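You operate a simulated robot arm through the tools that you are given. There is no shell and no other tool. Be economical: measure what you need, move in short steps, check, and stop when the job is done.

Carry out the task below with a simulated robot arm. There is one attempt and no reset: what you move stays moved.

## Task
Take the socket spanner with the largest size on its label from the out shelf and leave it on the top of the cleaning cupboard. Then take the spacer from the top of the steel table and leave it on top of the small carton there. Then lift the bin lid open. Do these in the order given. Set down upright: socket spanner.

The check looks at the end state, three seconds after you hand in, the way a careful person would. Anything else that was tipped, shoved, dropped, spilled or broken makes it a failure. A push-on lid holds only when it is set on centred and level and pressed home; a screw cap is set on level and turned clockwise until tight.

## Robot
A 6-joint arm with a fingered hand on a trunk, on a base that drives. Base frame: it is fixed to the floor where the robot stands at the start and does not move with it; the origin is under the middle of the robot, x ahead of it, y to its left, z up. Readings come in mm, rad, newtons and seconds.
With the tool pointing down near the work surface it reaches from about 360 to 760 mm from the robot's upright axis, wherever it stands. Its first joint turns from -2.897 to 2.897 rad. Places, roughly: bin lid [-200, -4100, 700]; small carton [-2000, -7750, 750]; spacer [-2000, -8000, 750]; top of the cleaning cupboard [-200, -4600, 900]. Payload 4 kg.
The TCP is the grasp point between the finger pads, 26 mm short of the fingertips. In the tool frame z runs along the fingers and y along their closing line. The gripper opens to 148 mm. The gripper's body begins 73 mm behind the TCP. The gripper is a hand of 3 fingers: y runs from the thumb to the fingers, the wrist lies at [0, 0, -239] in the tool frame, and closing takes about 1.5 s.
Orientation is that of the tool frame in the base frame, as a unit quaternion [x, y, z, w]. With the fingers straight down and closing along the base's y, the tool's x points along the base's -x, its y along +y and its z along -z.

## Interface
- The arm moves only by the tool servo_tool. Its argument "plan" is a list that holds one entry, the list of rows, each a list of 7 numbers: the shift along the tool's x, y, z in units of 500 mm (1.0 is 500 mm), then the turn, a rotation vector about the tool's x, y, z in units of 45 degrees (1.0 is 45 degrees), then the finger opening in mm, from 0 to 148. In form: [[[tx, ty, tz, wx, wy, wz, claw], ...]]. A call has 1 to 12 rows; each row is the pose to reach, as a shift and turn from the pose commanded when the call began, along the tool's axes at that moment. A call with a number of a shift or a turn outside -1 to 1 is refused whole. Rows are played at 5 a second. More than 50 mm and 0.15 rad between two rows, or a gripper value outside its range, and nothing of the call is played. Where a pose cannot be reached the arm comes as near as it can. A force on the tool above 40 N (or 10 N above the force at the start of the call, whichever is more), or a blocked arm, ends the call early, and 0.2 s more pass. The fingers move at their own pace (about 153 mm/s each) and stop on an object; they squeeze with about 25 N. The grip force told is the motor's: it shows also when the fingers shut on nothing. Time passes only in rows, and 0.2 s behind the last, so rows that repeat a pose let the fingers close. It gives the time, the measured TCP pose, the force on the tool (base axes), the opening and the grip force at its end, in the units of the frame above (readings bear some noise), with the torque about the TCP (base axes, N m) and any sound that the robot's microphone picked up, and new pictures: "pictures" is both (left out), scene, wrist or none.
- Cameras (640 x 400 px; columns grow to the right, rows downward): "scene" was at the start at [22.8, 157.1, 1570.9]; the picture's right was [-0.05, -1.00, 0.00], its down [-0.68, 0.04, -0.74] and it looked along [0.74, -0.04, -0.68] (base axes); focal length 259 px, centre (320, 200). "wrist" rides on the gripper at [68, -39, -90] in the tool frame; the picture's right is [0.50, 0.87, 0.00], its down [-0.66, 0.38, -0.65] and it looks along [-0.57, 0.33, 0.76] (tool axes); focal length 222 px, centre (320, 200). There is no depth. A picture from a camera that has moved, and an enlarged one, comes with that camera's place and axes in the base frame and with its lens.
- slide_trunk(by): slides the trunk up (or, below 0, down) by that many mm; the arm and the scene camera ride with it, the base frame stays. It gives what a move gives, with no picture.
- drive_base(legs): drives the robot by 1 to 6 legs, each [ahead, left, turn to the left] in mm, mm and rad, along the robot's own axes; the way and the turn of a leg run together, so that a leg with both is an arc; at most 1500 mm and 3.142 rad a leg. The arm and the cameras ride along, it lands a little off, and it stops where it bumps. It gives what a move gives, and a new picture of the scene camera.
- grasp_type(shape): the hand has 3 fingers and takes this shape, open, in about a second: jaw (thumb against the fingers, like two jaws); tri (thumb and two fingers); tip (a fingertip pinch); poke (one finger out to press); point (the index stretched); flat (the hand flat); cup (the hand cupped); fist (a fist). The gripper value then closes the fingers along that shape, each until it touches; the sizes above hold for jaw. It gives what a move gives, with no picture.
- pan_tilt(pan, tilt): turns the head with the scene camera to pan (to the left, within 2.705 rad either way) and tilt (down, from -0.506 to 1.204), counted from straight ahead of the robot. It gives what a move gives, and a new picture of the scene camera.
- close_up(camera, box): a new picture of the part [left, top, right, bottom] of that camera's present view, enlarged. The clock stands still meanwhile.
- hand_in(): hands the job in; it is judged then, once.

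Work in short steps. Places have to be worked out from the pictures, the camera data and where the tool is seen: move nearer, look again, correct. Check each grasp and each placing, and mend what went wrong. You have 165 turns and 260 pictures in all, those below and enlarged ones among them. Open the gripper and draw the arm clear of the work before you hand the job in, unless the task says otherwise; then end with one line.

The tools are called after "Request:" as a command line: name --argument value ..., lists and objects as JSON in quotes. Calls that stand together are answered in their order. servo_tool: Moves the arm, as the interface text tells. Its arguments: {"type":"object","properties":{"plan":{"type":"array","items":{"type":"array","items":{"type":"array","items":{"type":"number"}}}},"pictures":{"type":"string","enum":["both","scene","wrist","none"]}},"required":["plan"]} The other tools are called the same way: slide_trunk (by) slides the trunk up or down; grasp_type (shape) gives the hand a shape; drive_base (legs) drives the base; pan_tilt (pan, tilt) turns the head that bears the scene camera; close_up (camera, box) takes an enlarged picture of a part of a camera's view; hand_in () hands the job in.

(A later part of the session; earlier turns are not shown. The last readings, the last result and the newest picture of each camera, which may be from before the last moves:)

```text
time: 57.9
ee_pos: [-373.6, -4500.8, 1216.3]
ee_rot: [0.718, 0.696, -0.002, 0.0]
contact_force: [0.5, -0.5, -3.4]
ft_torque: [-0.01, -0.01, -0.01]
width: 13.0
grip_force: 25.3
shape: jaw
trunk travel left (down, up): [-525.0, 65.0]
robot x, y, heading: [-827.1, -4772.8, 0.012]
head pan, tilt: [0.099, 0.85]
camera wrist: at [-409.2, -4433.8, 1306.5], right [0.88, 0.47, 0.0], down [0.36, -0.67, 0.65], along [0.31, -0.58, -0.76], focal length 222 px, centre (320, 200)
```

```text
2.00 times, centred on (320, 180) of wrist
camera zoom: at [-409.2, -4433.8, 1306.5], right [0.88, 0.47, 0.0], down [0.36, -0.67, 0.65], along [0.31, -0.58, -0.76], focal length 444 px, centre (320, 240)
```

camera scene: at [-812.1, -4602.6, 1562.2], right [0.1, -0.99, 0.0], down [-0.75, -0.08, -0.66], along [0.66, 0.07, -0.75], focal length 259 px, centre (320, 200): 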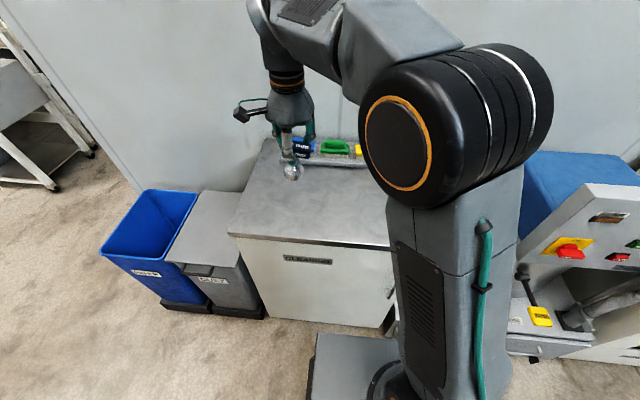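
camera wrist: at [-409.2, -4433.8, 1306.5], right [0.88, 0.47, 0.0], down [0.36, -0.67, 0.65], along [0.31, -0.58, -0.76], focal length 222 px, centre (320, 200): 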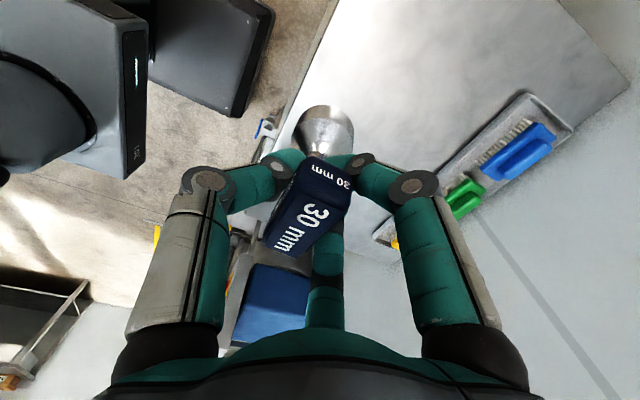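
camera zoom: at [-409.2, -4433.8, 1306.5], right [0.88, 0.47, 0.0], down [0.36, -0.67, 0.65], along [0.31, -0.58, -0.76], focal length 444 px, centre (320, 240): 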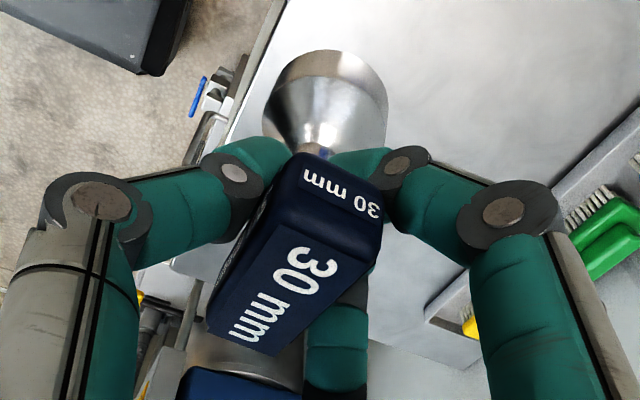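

Triangulated base centre ≈ (−373, −4496, 1146), top ≈ (−376, −4511, 1231): the spanner leans about 10° to −y. I turn the tool −10° about its y to right it and move 110 mm further over the cupboard.

Request:
servo_tool --plan '[[[0, 0.08, 0, 0, -0.11, 0, 5], [0, 0.16, 0, 0, -0.22, 0, 5], [0, 0.22, 0, 0, -0.22, 0, 5], [0, 0.22, 0, 0, -0.22, 0, 5]]]' --pictures "wrist"

Request:
close_up --camera "scene" --box '[260, 60, 350, 150]'

```text
time: 58.9
ee_pos: [-262.9, -4504.7, 1218.7]
ee_rot: [0.715, 0.694, -0.064, 0.059]
contact_force: [0.1, -0.1, -2.3]
ft_torque: [0.02, 0.01, 0.02]
width: 13.1
grip_force: 25.6
shape: jaw
trunk travel left (down, up): [-525.0, 65.0]
robot x, y, heading: [-829.0, -4769.6, 0.004]
head pan, tilt: [0.099, 0.85]
camera wrist: at [-298.2, -4423.1, 1293.6], right [0.88, 0.47, -0.09], down [0.36, -0.54, 0.76], along [0.3, -0.7, -0.65], focal length 222 px, centre (320, 200)
```

wrist: 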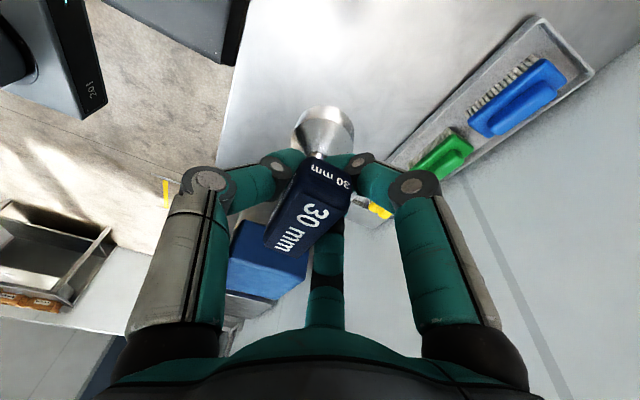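

```text
4.44 times, centred on (305, 105) of scene
camera zoom: at [-812.0, -4602.7, 1562.2], right [0.1, -0.99, 0.0], down [-0.75, -0.08, -0.66], along [0.66, 0.07, -0.75], focal length 1150 px, centre (387, 622)
```

zoom: 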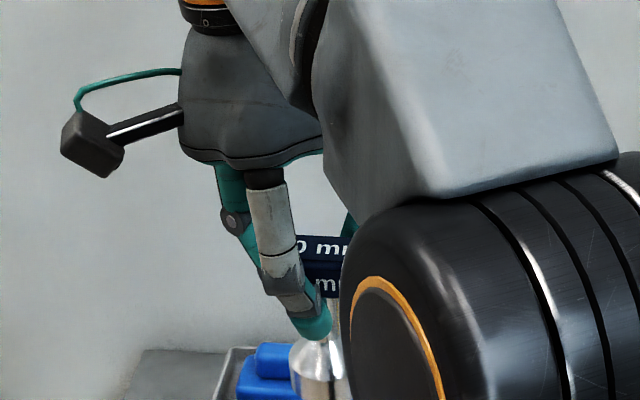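

It looks upright now. I go straight down 215 mm (base vertical), stopping above the top, and check.

Request:
servo_tool --plan '[[[0.015, 0, 0.085, 0, 0, 0, 5], [0.03, 0.001, 0.17, 0, 0, 0, 5], [0.045, 0.001, 0.255, 0, 0, 0, 5], [0.06, 0.002, 0.34, 0, 0, 0, 5], [0.0745, 0.002, 0.424, 0, 0, 0, 5], [0.0745, 0.002, 0.424, 0, 0, 0, 5]]]' --pictures "both"

Request:
close_up --camera "scene" --box '[250, 90, 370, 210]'

```text
time: 60.3
ee_pos: [-263.7, -4504.1, 1000.4]
ee_rot: [0.715, 0.694, -0.063, 0.06]
contact_force: [0.7, -0.3, -2.3]
ft_torque: [-0.02, -0.02, -0.01]
width: 12.6
grip_force: 25.3
shape: jaw
trunk travel left (down, up): [-525.0, 65.0]
robot x, y, heading: [-829.4, -4772.8, 0.011]
head pan, tilt: [0.099, 0.85]
camera scene: at [-811.9, -4602.4, 1562.2], right [0.1, -0.99, 0.0], down [-0.75, -0.08, -0.66], along [0.66, 0.07, -0.75], focal length 259 px, centre (320, 200)
camera wrist: at [-298.2, -4420.5, 1077.0], right [0.88, 0.47, -0.09], down [0.36, -0.54, 0.76], along [0.3, -0.7, -0.65], focal length 222 px, centre (320, 200)
```

scene: 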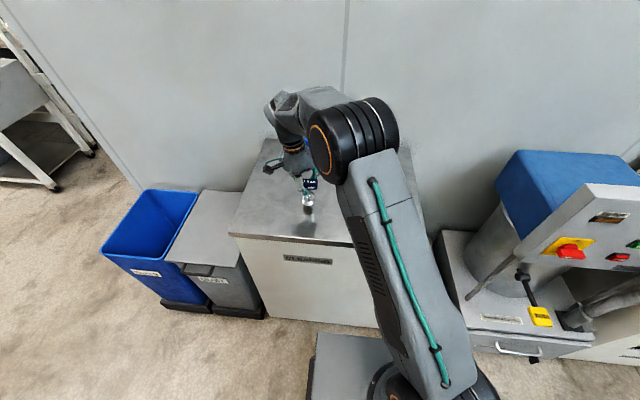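
wrist: 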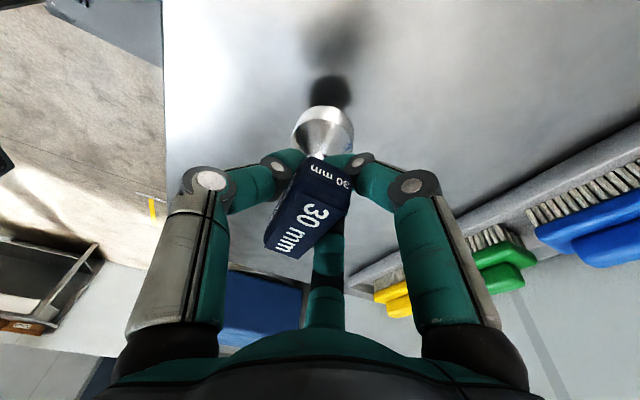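

```text
3.33 times, centred on (310, 150) of scene
camera zoom: at [-811.9, -4602.4, 1562.2], right [0.1, -0.99, 0.0], down [-0.75, -0.08, -0.66], along [0.66, 0.07, -0.75], focal length 863 px, centre (353, 367)
```

zoom: 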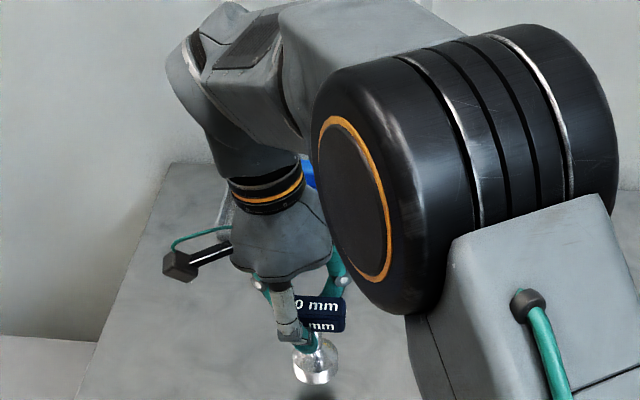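

About 20–30 mm above the surface (shadow visible). I lower in small steps watching the force.

Request:
servo_tool --plan '[[[0.0017, 0, 0.0099, 0, 0, 0, 5], [0.0034, 0, 0.0197, 0, 0, 0, 5], [0.0052, 0, 0.0296, 0, 0, 0, 5], [0.0059, 0, 0.0335, 0, 0, 0, 5], [0.0059, 0, 0.0335, 0, 0, 0, 5]]]' --pictures "wrist"

Request:
close_up --camera "scene" --box '[270, 150, 350, 230]'

```text
time: 61.5
ee_pos: [-262.8, -4503.4, 985.2]
ee_rot: [0.715, 0.694, -0.064, 0.06]
contact_force: [-0.3, 0.3, -2.5]
ft_torque: [0.03, 0.01, 0.01]
width: 12.7
grip_force: 25.1
shape: jaw
trunk travel left (down, up): [-525.0, 65.0]
robot x, y, heading: [-829.4, -4774.2, 0.003]
head pan, tilt: [0.099, 0.85]
camera wrist: at [-298.5, -4422.2, 1061.1], right [0.88, 0.47, -0.09], down [0.36, -0.54, 0.76], along [0.3, -0.7, -0.65], focal length 222 px, centre (320, 200)
```

wrist: 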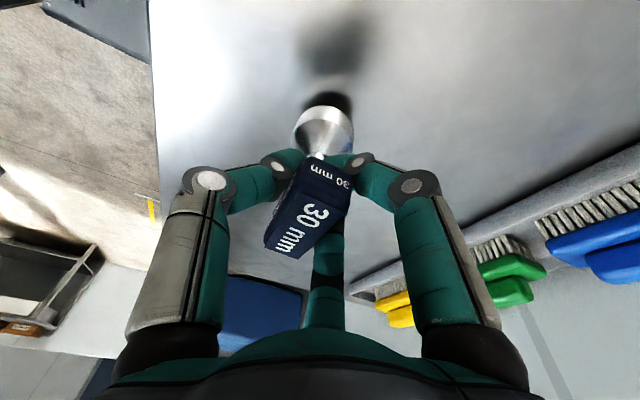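

```text
5.00 times, centred on (310, 190) of scene
camera zoom: at [-812.1, -4602.5, 1562.2], right [0.1, -0.99, 0.0], down [-0.75, -0.08, -0.66], along [0.66, 0.07, -0.75], focal length 1294 px, centre (370, 250)
```

zoom: 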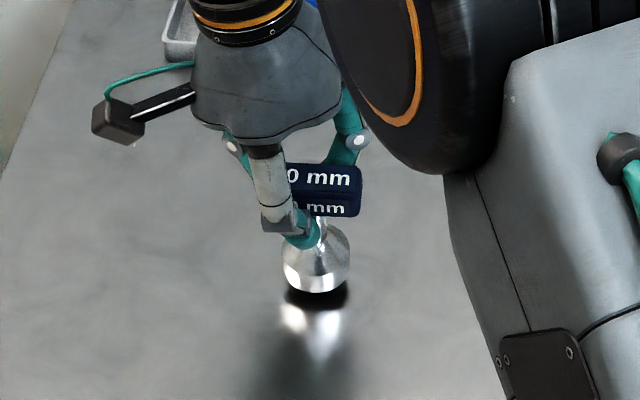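

Still a gap (~8–12 mm). I continue down in 2 mm rows.

Request:
servo_tool --plan '[[[0.0007, 0, 0.004, 0, 0, 0, 5], [0.0014, 0, 0.008, 0, 0, 0, 5], [0.0021, 0, 0.012, 0, 0, 0, 5], [0.0028, 0, 0.016, 0, 0, 0, 5], [0.0028, 0, 0.016, 0, 0, 0, 5]]]' --pictures "none"

Request:
close_up --camera "scene" --box '[270, 150, 350, 230]'

```text
time: 62.7
ee_pos: [-262.3, -4504.1, 976.1]
ee_rot: [0.715, 0.694, -0.063, 0.061]
contact_force: [0.4, -0.6, -1.7]
ft_torque: [0.04, 0.0, -0.02]
width: 12.8
grip_force: 25.4
shape: jaw
trunk travel left (down, up): [-525.0, 65.0]
robot x, y, heading: [-829.6, -4771.1, 0.005]
head pan, tilt: [0.099, 0.85]
```

```text
5.00 times, centred on (310, 190) of scene
camera zoom: at [-812.1, -4602.5, 1562.2], right [0.1, -0.99, 0.0], down [-0.75, -0.08, -0.66], along [0.66, 0.07, -0.75], focal length 1294 px, centre (370, 250)
```

zoom: 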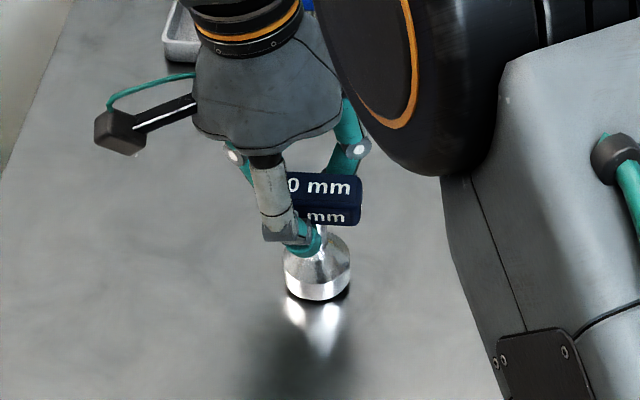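

Nearly touching; a small gap remains. I lower 1 mm per row until the force shows contact.

Request:
servo_tool --plan '[[[0.0004, 0, 0.002, 0, 0, 0, 5], [0.0007, 0, 0.004, 0, 0, 0, 5], [0.0011, 0, 0.006, 0, 0, 0, 5], [0.0011, 0, 0.006, 0, 0, 0, 5]]]' --pictures "none"

Request:
close_up --camera "scene" --box '[290, 180, 340, 230]'

```text
time: 63.7
ee_pos: [-262.3, -4503.4, 973.5]
ee_rot: [0.715, 0.694, -0.063, 0.061]
contact_force: [0.5, 0.7, 2.0]
ft_torque: [0.03, 0.0, 0.0]
width: 13.3
grip_force: 25.1
shape: jaw
trunk travel left (down, up): [-525.0, 65.0]
robot x, y, heading: [-828.7, -4770.5, 0.006]
head pan, tilt: [0.099, 0.85]
```

```text
8.00 times, centred on (315, 205) of scene
camera zoom: at [-812.3, -4602.7, 1562.3], right [0.1, -0.99, 0.0], down [-0.75, -0.08, -0.66], along [0.66, 0.07, -0.75], focal length 2070 px, centre (360, 160)
```

zoom: 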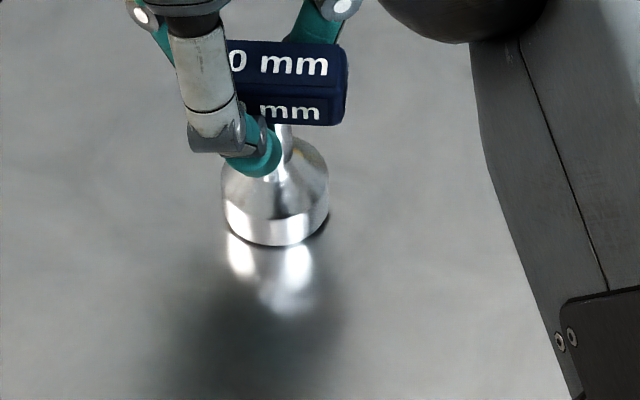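

Contact: the force went from −2 to +2 N. I press 1 mm more and open the fingers slowly.

Request:
servo_tool --plan '[[[0.0003, 0, 0.002, 0, 0, 0, 5], [0.0003, 0, 0.002, 0, 0, 0, 16], [0.0003, 0, 0.002, 0, 0, 0, 20], [0.0003, 0, 0.002, 0, 0, 0, 26], [0.0003, 0, 0.002, 0, 0, 0, 34], [0.0003, 0, 0.002, 0, 0, 0, 44], [0.0003, 0, 0.002, 0, 0, 0, 56], [0.0003, 0, 0.002, 0, 0, 0, 70], [0.0003, 0, 0.002, 0, 0, 0, 70]]]' --pictures "wrist"

Request:
close_up --camera "scene" --box '[280, 160, 340, 220]'

```text
time: 65.7
ee_pos: [-263.0, -4505.1, 972.5]
ee_rot: [0.715, 0.694, -0.063, 0.06]
contact_force: [-0.4, 0.0, -0.8]
ft_torque: [0.01, 0.02, -0.02]
width: 69.7
grip_force: 0.1
shape: jaw
trunk travel left (down, up): [-525.0, 65.0]
robot x, y, heading: [-826.1, -4772.6, 0.005]
head pan, tilt: [0.099, 0.85]
camera wrist: at [-298.3, -4422.6, 1048.4], right [0.88, 0.47, -0.09], down [0.36, -0.54, 0.76], along [0.3, -0.7, -0.65], focal length 222 px, centre (320, 200)
```

wrist: 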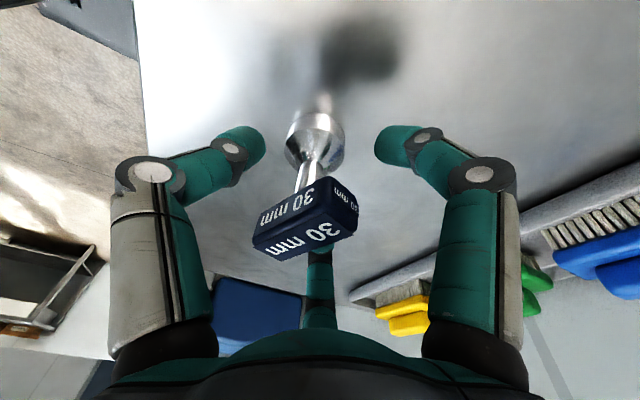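

```text
6.67 times, centred on (310, 190) of scene
camera zoom: at [-812.3, -4602.6, 1562.2], right [0.1, -0.99, 0.0], down [-0.75, -0.08, -0.66], along [0.66, 0.07, -0.75], focal length 1725 px, centre (387, 267)
```

zoom: 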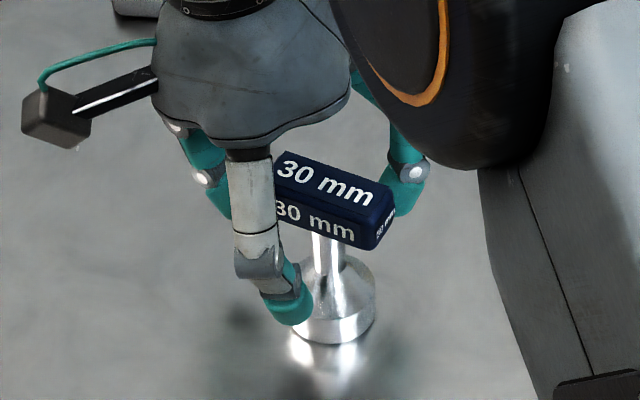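

The spanner stands by itself. I open wider and rise straight up.

Request:
servo_tool --plan '[[[0, 0, 0, 0, 0, 0, 95], [0, 0, 0, 0, 0, 0, 120], [-0.01, 0, -0.059, 0, 0, 0, 120], [-0.027, 0, -0.15, 0, 0, 0, 120], [-0.044, 0, -0.245, 0, 0, 0, 120], [-0.06, 0, -0.34, 0, 0, 0, 120], [-0.06, 0, -0.34, 0, 0, 0, 120]]]' --pictures "none"

Request:
close_up --camera "scene" --box '[250, 90, 370, 210]'

```text
time: 67.3
ee_pos: [-262.2, -4504.7, 1145.7]
ee_rot: [0.715, 0.694, -0.064, 0.06]
contact_force: [-1.0, -0.3, -0.6]
ft_torque: [-0.02, -0.02, 0.01]
width: 119.8
grip_force: 0.1
shape: jaw
trunk travel left (down, up): [-525.0, 65.0]
robot x, y, heading: [-831.1, -4773.0, 0.005]
head pan, tilt: [0.099, 0.85]
```

```text
3.33 times, centred on (310, 150) of scene
camera zoom: at [-812.3, -4602.7, 1562.2], right [0.1, -0.99, 0.0], down [-0.75, -0.08, -0.66], along [0.66, 0.07, -0.75], focal length 863 px, centre (353, 367)
```

zoom: 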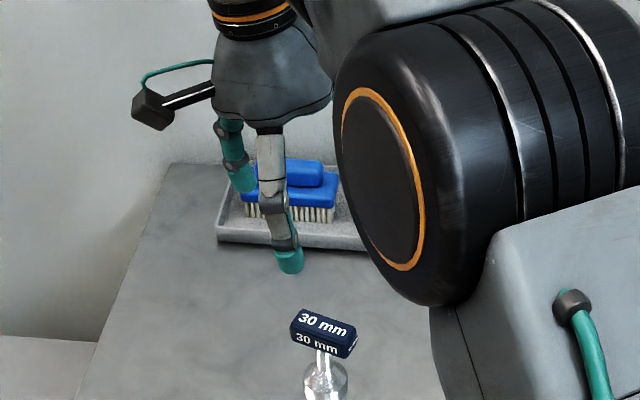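

The 30 mm spanner stands upright on the cupboard. I level the tool, draw it back and up, then back away and turn toward the steel table.

Request:
servo_tool --plan '[[[0, -0.05, -0.08, 0, 0.11, 0, 120], [0, -0.14, -0.14, 0, 0.22, 0, 120], [0, -0.22, -0.15, 0, 0.22, 0, 120], [0, -0.22, -0.15, 0, 0.22, 0, 120]]]' --pictures "none"

Request:
drive_base --legs '[[-500, 0, 0], [0, 0, -1.571], [1400, 0, 0]]'

Request:
pan_tilt --pan -0.45 --tilt 0.45

```text
refused: row 2 steps farther than a row can; nothing moved
```

```text
time: 80.7
ee_pos: [-1040.9, -6767.6, 1144.3]
ee_rot: [0.996, -0.011, -0.086, -0.002]
contact_force: [0.2, -0.5, 0.1]
ft_torque: [-0.02, 0.0, -0.02]
width: 119.9
grip_force: 0.0
shape: jaw
trunk travel left (down, up): [-525.0, 65.0]
robot x, y, heading: [-1309.2, -6201.2, -1.556]
head pan, tilt: [0.099, 0.85]
camera scene: at [-1142.8, -6217.7, 1562.2], right [-0.99, -0.11, 0.0], down [-0.08, 0.75, -0.66], along [0.07, -0.66, -0.75], focal length 259 px, centre (320, 200)
```

scene: 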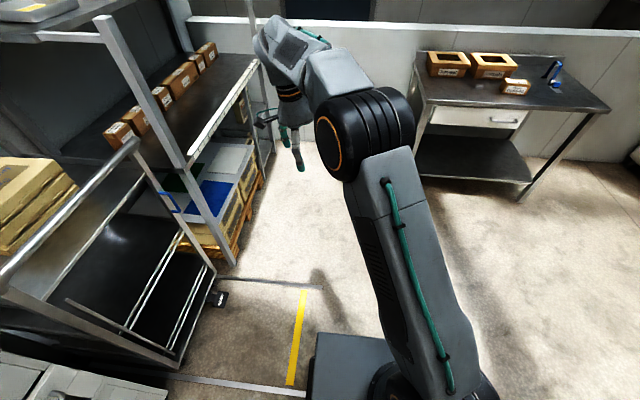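

```text
time: 81.7
ee_pos: [-1040.4, -6767.3, 1144.4]
ee_rot: [0.996, -0.012, -0.087, -0.001]
contact_force: [0.3, -0.1, -0.8]
ft_torque: [0.02, 0.0, 0.02]
width: 119.6
grip_force: 0.1
shape: jaw
trunk travel left (down, up): [-525.0, 65.0]
robot x, y, heading: [-1309.9, -6199.0, -1.561]
head pan, tilt: [-0.45, 0.45]
camera scene: at [-1190.4, -6223.2, 1596.6], right [-0.91, 0.42, 0.0], down [0.18, 0.39, -0.9], along [-0.38, -0.82, -0.44], focal length 259 px, centre (320, 200)
```

scene: 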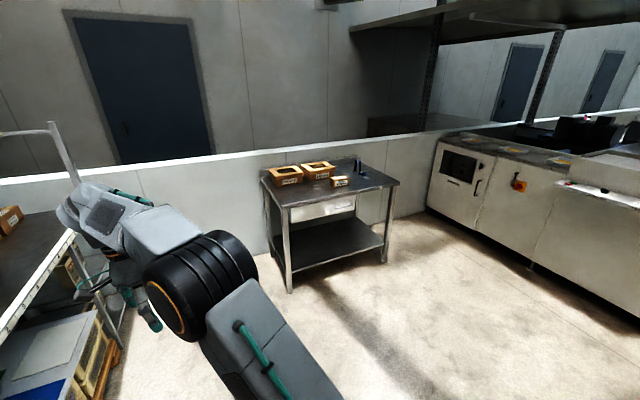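

The arm stayed extended but nothing was touched. I enlarge the table view.

Request:
close_up --camera "scene" --box '[250, 140, 410, 240]'

```text
4.00 times, centred on (330, 190) of scene
camera zoom: at [-1190.4, -6223.2, 1596.6], right [-0.91, 0.42, 0.0], down [0.18, 0.39, -0.9], along [-0.38, -0.82, -0.44], focal length 1035 px, centre (280, 240)
```

zoom: 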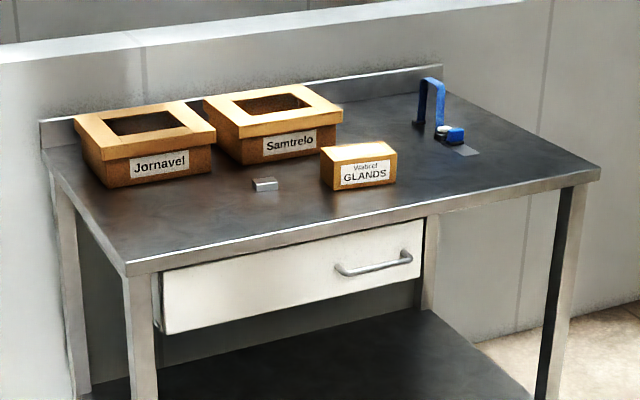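

Spacer: the small metal block; small carton: the "GLANDS" box; the table front faces +y. I level and retract the tool, then drive in front of the table and look again.

Request:
servo_tool --plan '[[[0, -0.05, -0.05, 0, 0.11, 0, 120], [0, -0.11, -0.1, 0, 0.22, 0, 120], [0, -0.17, -0.15, 0, 0.22, 0, 120], [0, -0.25, -0.15, 0, 0.22, 0, 120], [0, -0.25, -0.15, 0, 0.22, 0, 120]]]' --pictures "none"

Request:
drive_base --legs '[[400, -500, 0]]'

Request:
pan_tilt --pan -0.2 --tilt 0.55

```text
time: 82.9
ee_pos: [-1026.1, -6641.9, 1219.7]
ee_rot: [1.0, -0.012, -0.001, -0.001]
contact_force: [0.1, 0.3, 0.1]
ft_torque: [0.01, -0.03, 0.03]
width: 119.7
grip_force: 0.0
shape: jaw
trunk travel left (down, up): [-525.0, 65.0]
robot x, y, heading: [-1312.8, -6201.8, -1.558]
head pan, tilt: [-0.45, 0.45]
```

```text
time: 86.5
ee_pos: [-1526.4, -7048.0, 1219.7]
ee_rot: [1.0, -0.017, -0.001, -0.001]
contact_force: [-0.6, 0.3, 0.1]
ft_torque: [-0.01, 0.03, 0.02]
width: 119.9
grip_force: 0.1
shape: jaw
trunk travel left (down, up): [-525.0, 65.0]
robot x, y, heading: [-1806.7, -6604.6, -1.569]
head pan, tilt: [-0.45, 0.45]
camera scene: at [-1685.9, -6625.9, 1596.7], right [-0.9, 0.43, 0.0], down [0.19, 0.39, -0.9], along [-0.39, -0.81, -0.44], focal length 259 px, centre (320, 200)
```

scene: 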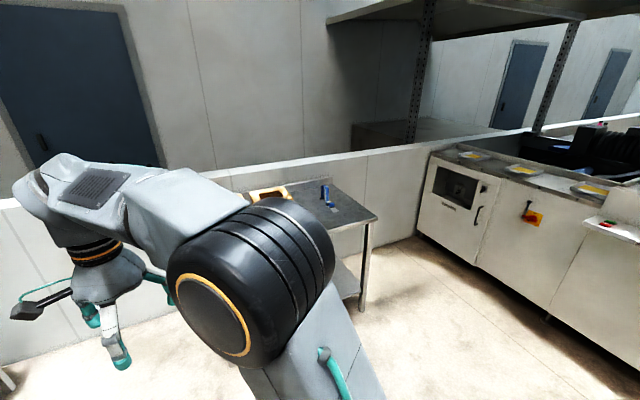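

```text
time: 87.2
ee_pos: [-1525.3, -7048.1, 1220.3]
ee_rot: [1.0, -0.017, -0.001, 0.0]
contact_force: [-0.7, 0.2, -0.4]
ft_torque: [-0.01, -0.01, 0.01]
width: 120.0
grip_force: 0.1
shape: jaw
trunk travel left (down, up): [-525.0, 65.0]
robot x, y, heading: [-1806.6, -6603.2, -1.571]
head pan, tilt: [-0.201, 0.55]
camera scene: at [-1663.7, -6631.0, 1587.6], right [-0.98, 0.2, 0.0], down [0.1, 0.51, -0.85], along [-0.17, -0.84, -0.52], focal length 259 px, centre (320, 200)
```

scene: 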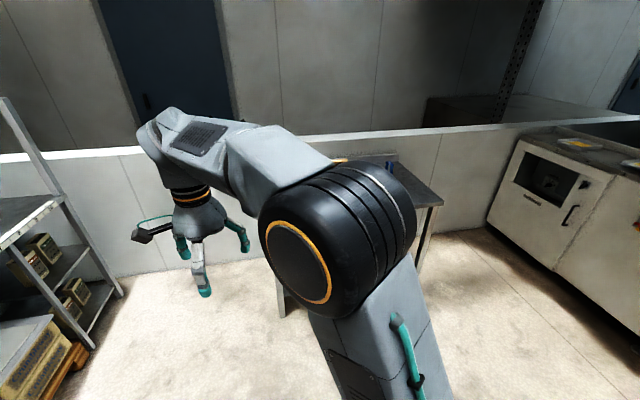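

Table front edge is at about y −7800, z≈750; spacer about (−2002, −8046), carton about (−2194, −8000). I drive to stand about (−2180, −7400) so both are seen left of the arm.

Request:
drive_base --legs '[[300, -380, 0], [460, 0, 0]]'

Request:
pan_tilt --pan 0.15 --tilt 0.8

Request:
servo_tool --plan '[[[0, 0, 0, 0, 0, 0, 120]]]' --pictures "wrist"

```text
time: 92.5
ee_pos: [-1913.5, -7812.8, 1220.4]
ee_rot: [1.0, -0.022, -0.001, -0.002]
contact_force: [-0.3, 0.9, -0.3]
ft_torque: [0.0, -0.01, -0.02]
width: 119.8
grip_force: 0.0
shape: jaw
trunk travel left (down, up): [-525.0, 65.0]
robot x, y, heading: [-2188.8, -7365.8, -1.582]
head pan, tilt: [-0.201, 0.55]
camera scene: at [-2045.7, -7394.9, 1587.6], right [-0.98, 0.21, 0.0], down [0.11, 0.51, -0.85], along [-0.18, -0.83, -0.52], focal length 259 px, centre (320, 200)
```

scene: 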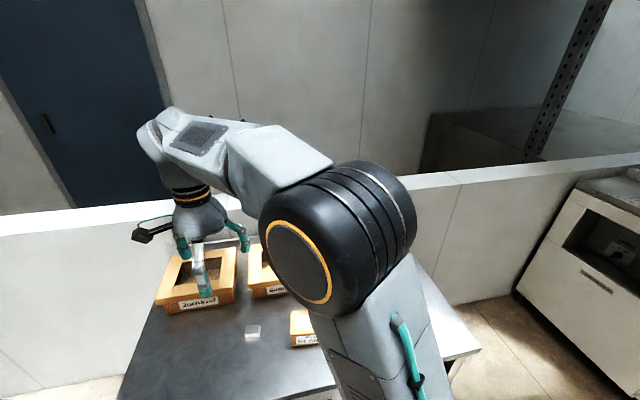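

```text
time: 93.3
ee_pos: [-1914.0, -7812.7, 1219.7]
ee_rot: [1.0, -0.022, 0.0, -0.001]
contact_force: [0.1, 0.2, -0.2]
ft_torque: [-0.02, 0.01, 0.0]
width: 119.9
grip_force: 0.0
shape: jaw
trunk travel left (down, up): [-525.0, 65.0]
robot x, y, heading: [-2184.2, -7363.5, -1.582]
head pan, tilt: [0.15, 0.799]
camera scene: at [-2015.8, -7386.7, 1566.3], right [-0.99, -0.14, 0.0], down [-0.1, 0.71, -0.7], along [0.1, -0.69, -0.72], focal length 259 px, centre (320, 200)
```

scene: 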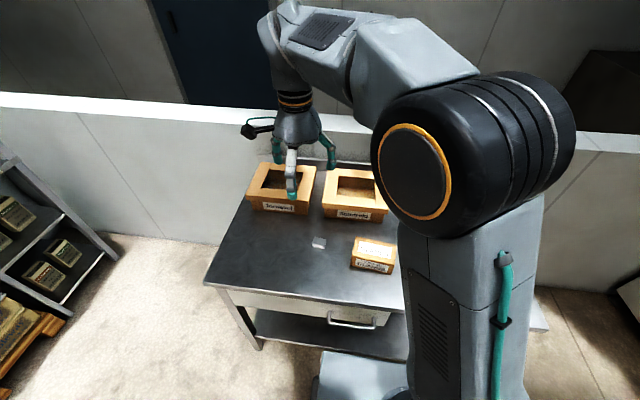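

```text
time: 93.7
ee_pos: [-1913.1, -7813.4, 1220.1]
ee_rot: [1.0, -0.023, -0.001, 0.0]
contact_force: [0.9, 0.4, 0.4]
ft_torque: [-0.01, 0.03, -0.02]
width: 119.7
grip_force: 0.0
shape: jaw
trunk travel left (down, up): [-525.0, 65.0]
robot x, y, heading: [-2187.5, -7364.3, -1.582]
head pan, tilt: [0.15, 0.799]
camera wrist: at [-1843.1, -7778.3, 1309.1], right [0.46, -0.89, 0.0], down [-0.67, -0.35, 0.65], along [-0.58, -0.3, -0.76], focal length 222 px, centre (320, 200)
```

wrist: 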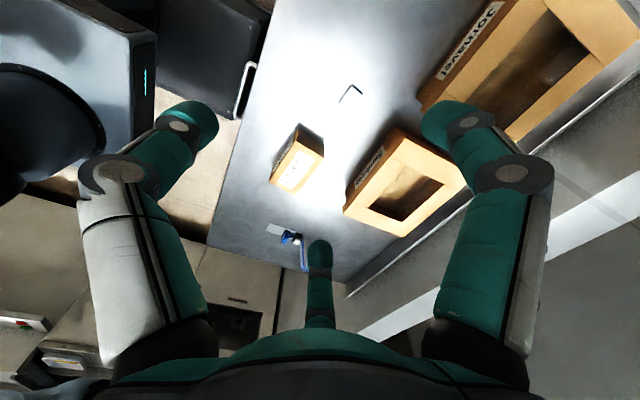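

Triangulation: spacer ≈ (−1934, −7889, ~835), carton top ≈ (−2106, −7849, ~875), table top ≈ 825. I move over the spacer at z 1020 for a closer look.

Request:
servo_tool --plan '[[[-0.018, 0.08, 0.04, 0, 0, 0, 120], [-0.035, 0.154, 0.08, 0, 0, 0, 120], [-0.035, 0.154, 0.17, 0, 0, 0, 120], [-0.035, 0.154, 0.26, 0, 0, 0, 120], [-0.035, 0.154, 0.35, 0, 0, 0, 120], [-0.035, 0.154, 0.4, 0, 0, 0, 120], [-0.035, 0.154, 0.4, 0, 0, 0, 120]]]' --pictures "both"

Request:
close_up --camera "wrist" --box '[240, 30, 420, 210]'

Request:
close_up --camera "scene" --box '[250, 170, 410, 290]'

```text
time: 95.3
ee_pos: [-1934.9, -7888.0, 1018.2]
ee_rot: [1.0, -0.022, -0.001, 0.0]
contact_force: [-0.2, 1.5, 0.1]
ft_torque: [-0.02, -0.02, -0.05]
width: 119.8
grip_force: 0.0
shape: jaw
trunk travel left (down, up): [-525.0, 65.0]
robot x, y, heading: [-2190.2, -7363.9, -1.585]
head pan, tilt: [0.15, 0.799]
camera scene: at [-2015.7, -7386.8, 1566.2], right [-0.99, -0.14, 0.0], down [-0.1, 0.71, -0.7], along [0.1, -0.69, -0.72], focal length 259 px, centre (320, 200)
camera wrist: at [-1864.7, -7853.2, 1107.5], right [0.46, -0.89, 0.0], down [-0.67, -0.35, 0.65], along [-0.58, -0.3, -0.76], focal length 222 px, centre (320, 200)
```

scene: 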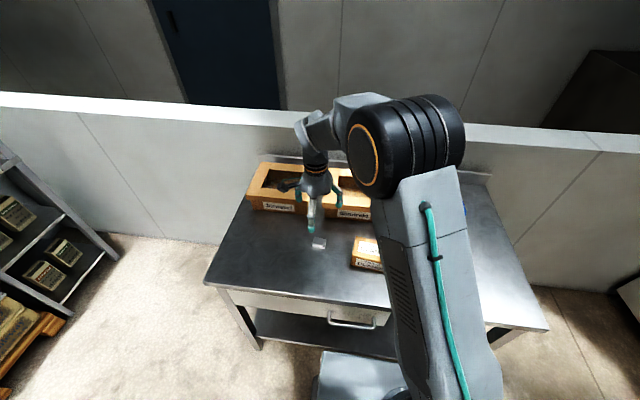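
wrist: 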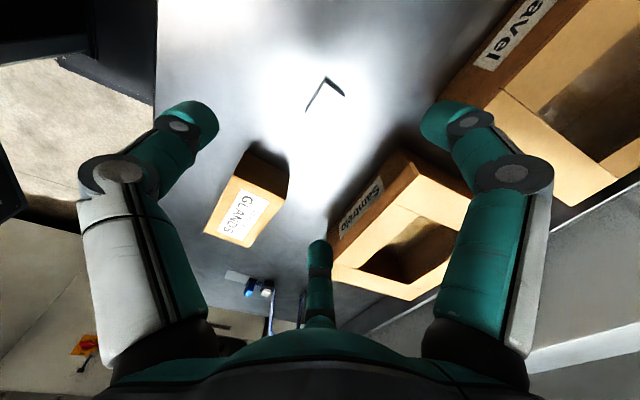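

```text
2.22 times, centred on (330, 120) of wrist
camera zoom: at [-1864.7, -7853.2, 1107.5], right [0.46, -0.89, 0.0], down [-0.67, -0.35, 0.65], along [-0.58, -0.3, -0.76], focal length 494 px, centre (298, 378)
```

zoom: 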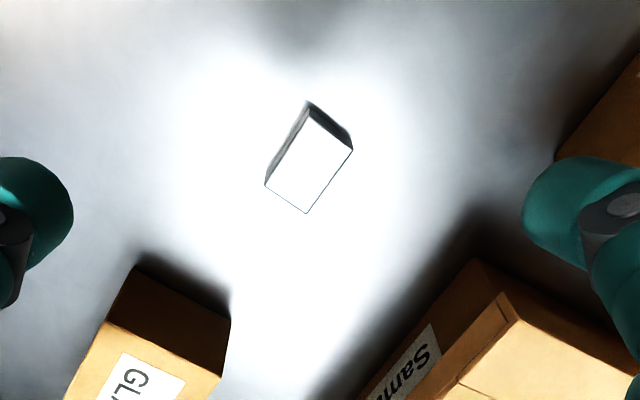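

```text
3.33 times, centred on (330, 230) of scene
camera zoom: at [-2015.7, -7386.8, 1566.2], right [-0.99, -0.14, 0.0], down [-0.1, 0.71, -0.7], along [0.1, -0.69, -0.72], focal length 863 px, centre (287, 100)
```

zoom: 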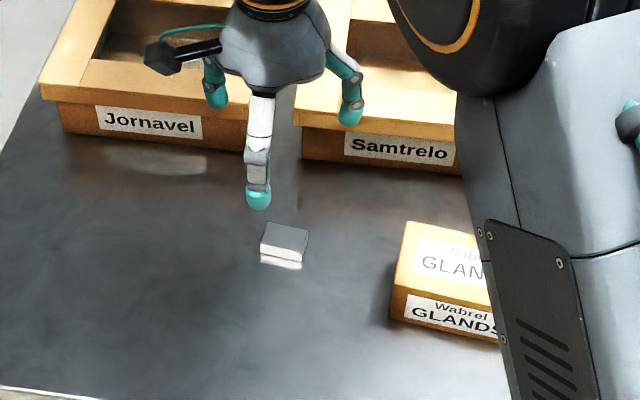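

Spacer top ≈ (−1940, −7899, 820), about 43 (x) × 31 (y) mm and ~18 high, yaw ≈ −6°. The jaw spreads two fingers too wide for it, so I try the "tip" pinch in the air first.

Request:
grasp_type --shape "tip"

Request:
servo_tool --plan '[[[0, 0, 0, 0, 0, 0, 31], [0, 0, 0, 0, 0, 0, 31], [0, 0, 0, 0, 0, 0, 31], [0, 0, 0, 0, 0, 0, 31]]]' --pictures "wrist"

Request:
close_up --camera "scene" --box '[250, 150, 410, 270]'

```text
time: 96.2
ee_pos: [-1935.3, -7886.2, 1019.4]
ee_rot: [1.0, -0.023, 0.0, -0.001]
contact_force: [-0.2, 0.4, -0.5]
ft_torque: [-0.01, 0.01, 0.02]
width: 147.7
grip_force: 0.2
shape: tip
trunk travel left (down, up): [-525.0, 65.0]
robot x, y, heading: [-2184.7, -7367.9, -1.577]
head pan, tilt: [0.15, 0.799]
```

```text
time: 97.2
ee_pos: [-1934.1, -7887.1, 1019.9]
ee_rot: [1.0, -0.023, -0.001, 0.0]
contact_force: [0.1, 0.5, 0.9]
ft_torque: [0.01, 0.0, 0.02]
width: 31.7
grip_force: 0.0
shape: tip
trunk travel left (down, up): [-525.0, 65.0]
robot x, y, heading: [-2187.5, -7366.7, -1.579]
head pan, tilt: [0.15, 0.799]
camera wrist: at [-1864.7, -7853.1, 1107.8], right [0.46, -0.89, 0.0], down [-0.67, -0.35, 0.65], along [-0.58, -0.3, -0.76], focal length 222 px, centre (320, 200)
```

wrist: 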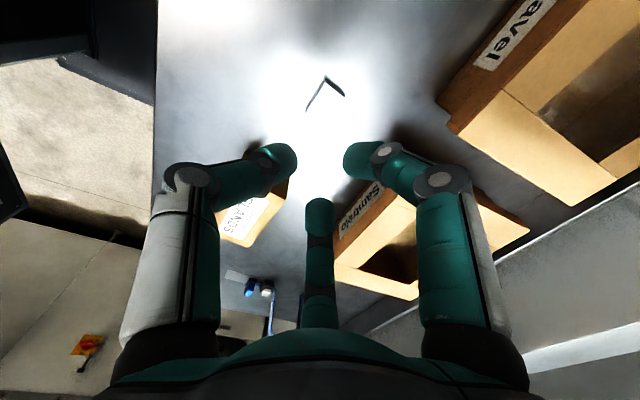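

```text
3.33 times, centred on (330, 210) of scene
camera zoom: at [-2015.7, -7386.7, 1566.2], right [-0.99, -0.14, 0.0], down [-0.1, 0.71, -0.7], along [0.1, -0.69, -0.72], focal length 863 px, centre (287, 167)
```

zoom: 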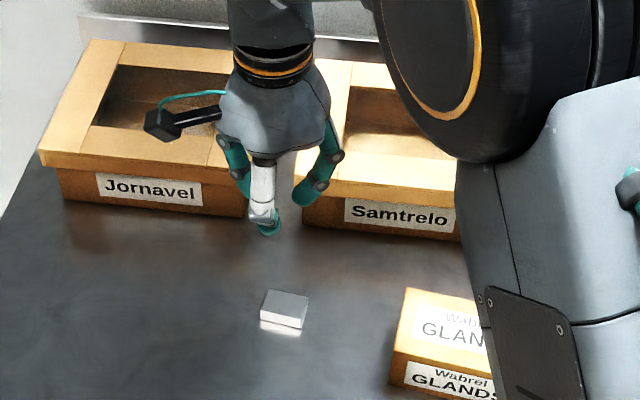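

The shape converges radially too. A firmer grip on the block: thumb on one short end, the two fingers on the long sides, so I turn the tool −87° and centre it over the spacer.

Request:
servo_tool --plan '[[[0, 0, 0, 0, 0, -0.18, 80], [0, 0, 0, 0, 0, -0.36, 80], [0, 0, 0, 0, 0, -0.54, 80], [0, 0, 0, 0, 0, -0.72, 80], [0, 0, 0, 0, 0, -0.9, 80], [0, 0, 0, 0, 0, -1, 80]]]' --pictures "none"

Request:
servo_tool --plan '[[[0, 0, 0, 0, 0, -0.18, 80], [0, 0, 0, 0, 0, -0.36, 80], [0, 0, 0, 0, 0, -0.54, 80], [0, 0, 0, 0, 0, -0.72, 80], [0, 0, 0, 0, 0, -0.9, 80], [0, 0, 0, 0, 0, -0.93, 80], [0, 0, 0, 0, 0, -0.93, 80]]]' --pictures "wrist"

Request:
close_up --camera "wrist" --box '[240, 30, 420, 210]'

```text
time: 98.6
ee_pos: [-1935.7, -7887.7, 1020.4]
ee_rot: [0.932, 0.362, -0.001, -0.001]
contact_force: [0.5, 0.3, 0.8]
ft_torque: [0.01, 0.04, 0.04]
width: 79.7
grip_force: 0.2
shape: tip
trunk travel left (down, up): [-525.0, 65.0]
robot x, y, heading: [-2189.5, -7365.2, -1.58]
head pan, tilt: [0.15, 0.799]
```

```text
time: 100.2
ee_pos: [-1933.2, -7888.8, 1020.6]
ee_rot: [0.741, 0.671, 0.0, -0.001]
contact_force: [-0.1, -0.2, 0.4]
ft_torque: [0.0, 0.03, 0.02]
width: 79.5
grip_force: 0.0
shape: tip
trunk travel left (down, up): [-525.0, 65.0]
robot x, y, heading: [-2192.4, -7360.0, -1.581]
head pan, tilt: [0.15, 0.799]
camera wrist: at [-1965.9, -7819.1, 1109.2], right [0.91, 0.41, 0.0], down [0.31, -0.69, 0.65], along [0.27, -0.59, -0.76], focal length 222 px, centre (320, 200)
```

wrist: 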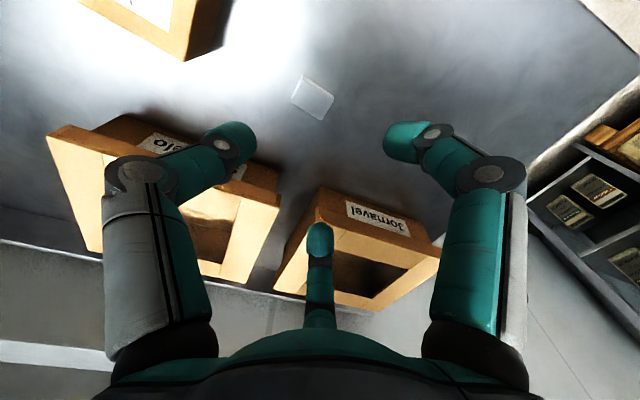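

```text
2.22 times, centred on (330, 120) of wrist
camera zoom: at [-1965.9, -7819.1, 1109.2], right [0.91, 0.41, 0.0], down [0.31, -0.69, 0.65], along [0.27, -0.59, -0.76], focal length 494 px, centre (298, 378)
```

zoom: 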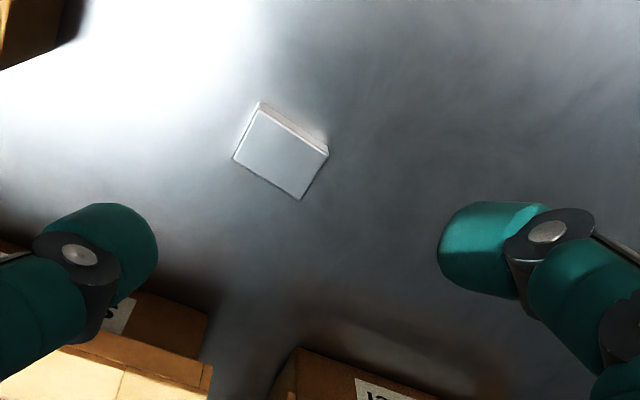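

The spacer top centre is confirmed at (−1940, −7899, ~820), aligned with the tool within 2°. I centre and descend to z≈840.

Request:
servo_tool --plan '[[[-0.021, -0.012, 0.06, 0, 0, 0, 80], [-0.021, -0.012, 0.15, 0, 0, 0, 80], [-0.021, -0.012, 0.24, 0, 0, 0, 80], [-0.021, -0.012, 0.32, 0, 0, 0, 80], [-0.021, -0.012, 0.36, 0, 0, 0, 80], [-0.021, -0.012, 0.36, 0, 0, 0, 80]]]' --pictures "wrist"

Request:
close_up --camera "scene" --box '[280, 190, 360, 270]'

```text
time: 101.4
ee_pos: [-1939.4, -7898.4, 846.1]
ee_rot: [0.742, 0.671, -0.001, 0.005]
contact_force: [-2.2, 1.8, 22.0]
ft_torque: [0.46, -0.01, 0.03]
width: 80.1
grip_force: 0.2
shape: tip
trunk travel left (down, up): [-525.0, 65.0]
robot x, y, heading: [-2186.9, -7367.0, -1.578]
head pan, tilt: [0.15, 0.799]
stopped in row 6: the force on the tool passed its limit at 42 N (the readings are from after the stop); the commanded pose is now the measured one
camera wrist: at [-1971.1, -7828.5, 934.7], right [0.91, 0.41, 0.0], down [0.31, -0.68, 0.66], along [0.27, -0.6, -0.75], focal length 222 px, centre (320, 200)
```

wrist: 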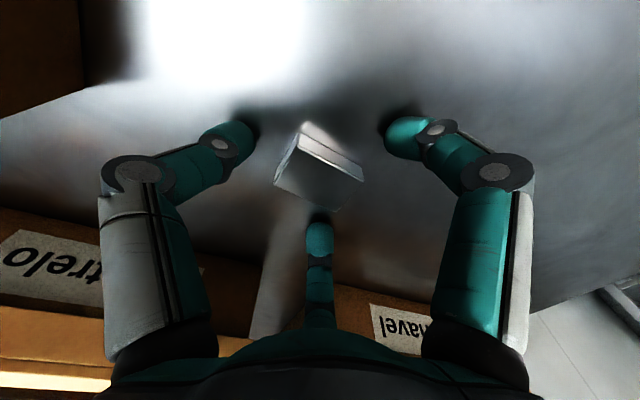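

```text
5.00 times, centred on (320, 230) of scene
camera zoom: at [-2016.4, -7385.3, 1566.8], right [-0.99, -0.14, 0.0], down [-0.1, 0.71, -0.7], along [0.1, -0.69, -0.72], focal length 1294 px, centre (320, 50)
```

zoom: 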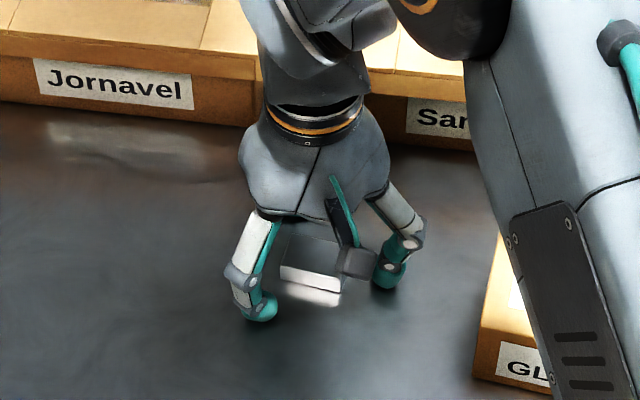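

The tips touched the table at TCP z 846, so the table is ~817 and the block top a bit higher than thought. I rise 7 mm and close on the block.

Request:
servo_tool --plan '[[[0, 0, -0.008, 0, 0, 0, 80], [0, 0, -0.014, 0, 0, 0, 80], [0, 0, -0.014, 0, 0, 0, 64], [0, 0, -0.014, 0, 0, 0, 52], [0, 0, -0.014, 0, 0, 0, 42], [0, 0, -0.014, 0, 0, 0, 34], [0, 0, -0.014, 0, 0, 0, 26], [0, 0, -0.014, 0, 0, 0, 18], [0, 0, -0.014, 0, 0, 0, 18]]]' --pictures "wrist"

Request:
close_up --camera "scene" --box '[280, 190, 360, 270]'

```text
time: 103.4
ee_pos: [-1939.1, -7900.0, 850.5]
ee_rot: [0.741, 0.671, -0.001, 0.004]
contact_force: [0.1, 0.1, -0.5]
ft_torque: [-0.01, 0.04, 0.03]
width: 32.6
grip_force: 24.9
shape: tip
trunk travel left (down, up): [-525.0, 65.0]
robot x, y, heading: [-2188.3, -7365.0, -1.581]
head pan, tilt: [0.15, 0.799]
camera wrist: at [-1970.9, -7829.1, 939.2], right [0.91, 0.41, 0.0], down [0.31, -0.69, 0.66], along [0.27, -0.6, -0.75], focal length 222 px, centre (320, 200)
```

wrist: 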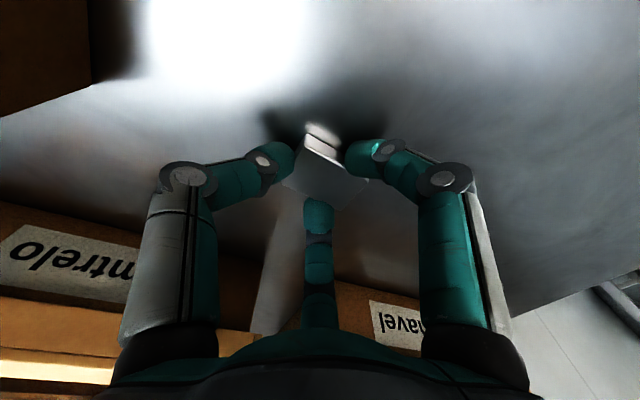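

```text
5.00 times, centred on (320, 230) of scene
camera zoom: at [-2015.6, -7386.9, 1566.2], right [-0.99, -0.14, 0.0], down [-0.1, 0.71, -0.7], along [0.1, -0.69, -0.72], focal length 1294 px, centre (320, 50)
```

zoom: 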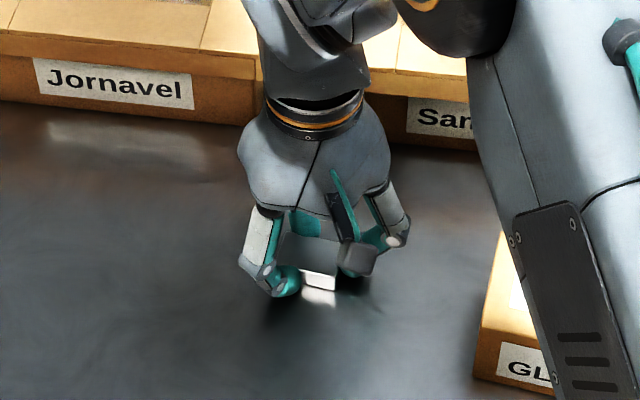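

Grip 25 N at 32.6 mm. The spacer seems held on three sides; I lift 60 mm and check.

Request:
servo_tool --plan '[[[0, 0, -0.02, 0, 0, 0, 18], [0, 0, -0.06, 0, 0, 0, 18], [0, 0, -0.12, 0, 0, 0, 18], [0, 0, -0.12, 0, 0, 0, 18]]]' --pictures "wrist"

Request:
close_up --camera "scene" --box '[270, 170, 390, 290]'

Request:
close_up --camera "wrist" --box '[240, 80, 400, 240]'

```text
time: 104.4
ee_pos: [-1939.2, -7899.1, 910.3]
ee_rot: [0.741, 0.671, -0.001, 0.003]
contact_force: [0.5, -0.3, -2.2]
ft_torque: [-0.04, 0.03, -0.01]
width: 32.5
grip_force: 25.4
shape: tip
trunk travel left (down, up): [-525.0, 65.0]
robot x, y, heading: [-2190.0, -7366.5, -1.581]
head pan, tilt: [0.15, 0.799]
camera wrist: at [-1970.0, -7828.9, 998.8], right [0.91, 0.41, 0.0], down [0.31, -0.69, 0.66], along [0.27, -0.6, -0.75], focal length 222 px, centre (320, 200)
```

wrist: 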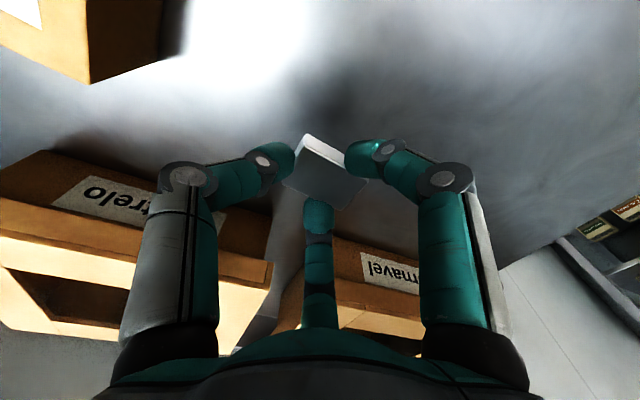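

```text
3.33 times, centred on (330, 230) of scene
camera zoom: at [-2015.7, -7386.7, 1566.2], right [-0.99, -0.14, 0.0], down [-0.1, 0.71, -0.7], along [0.1, -0.69, -0.72], focal length 863 px, centre (287, 100)
```

zoom: 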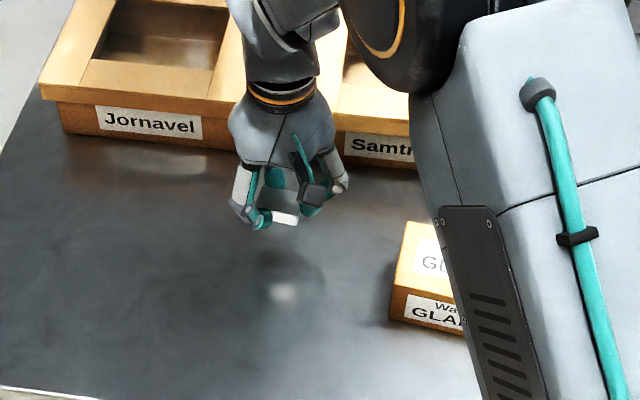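

```text
2.50 times, centred on (320, 160) of wrist
camera zoom: at [-1970.0, -7828.9, 998.8], right [0.91, 0.41, 0.0], down [0.31, -0.69, 0.66], along [0.27, -0.6, -0.75], focal length 555 px, centre (320, 300)
```

zoom: 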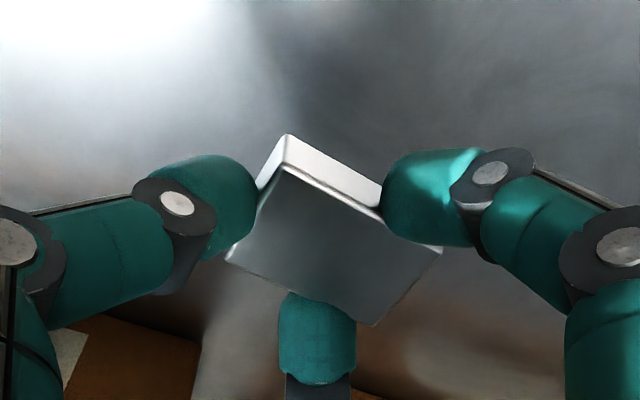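

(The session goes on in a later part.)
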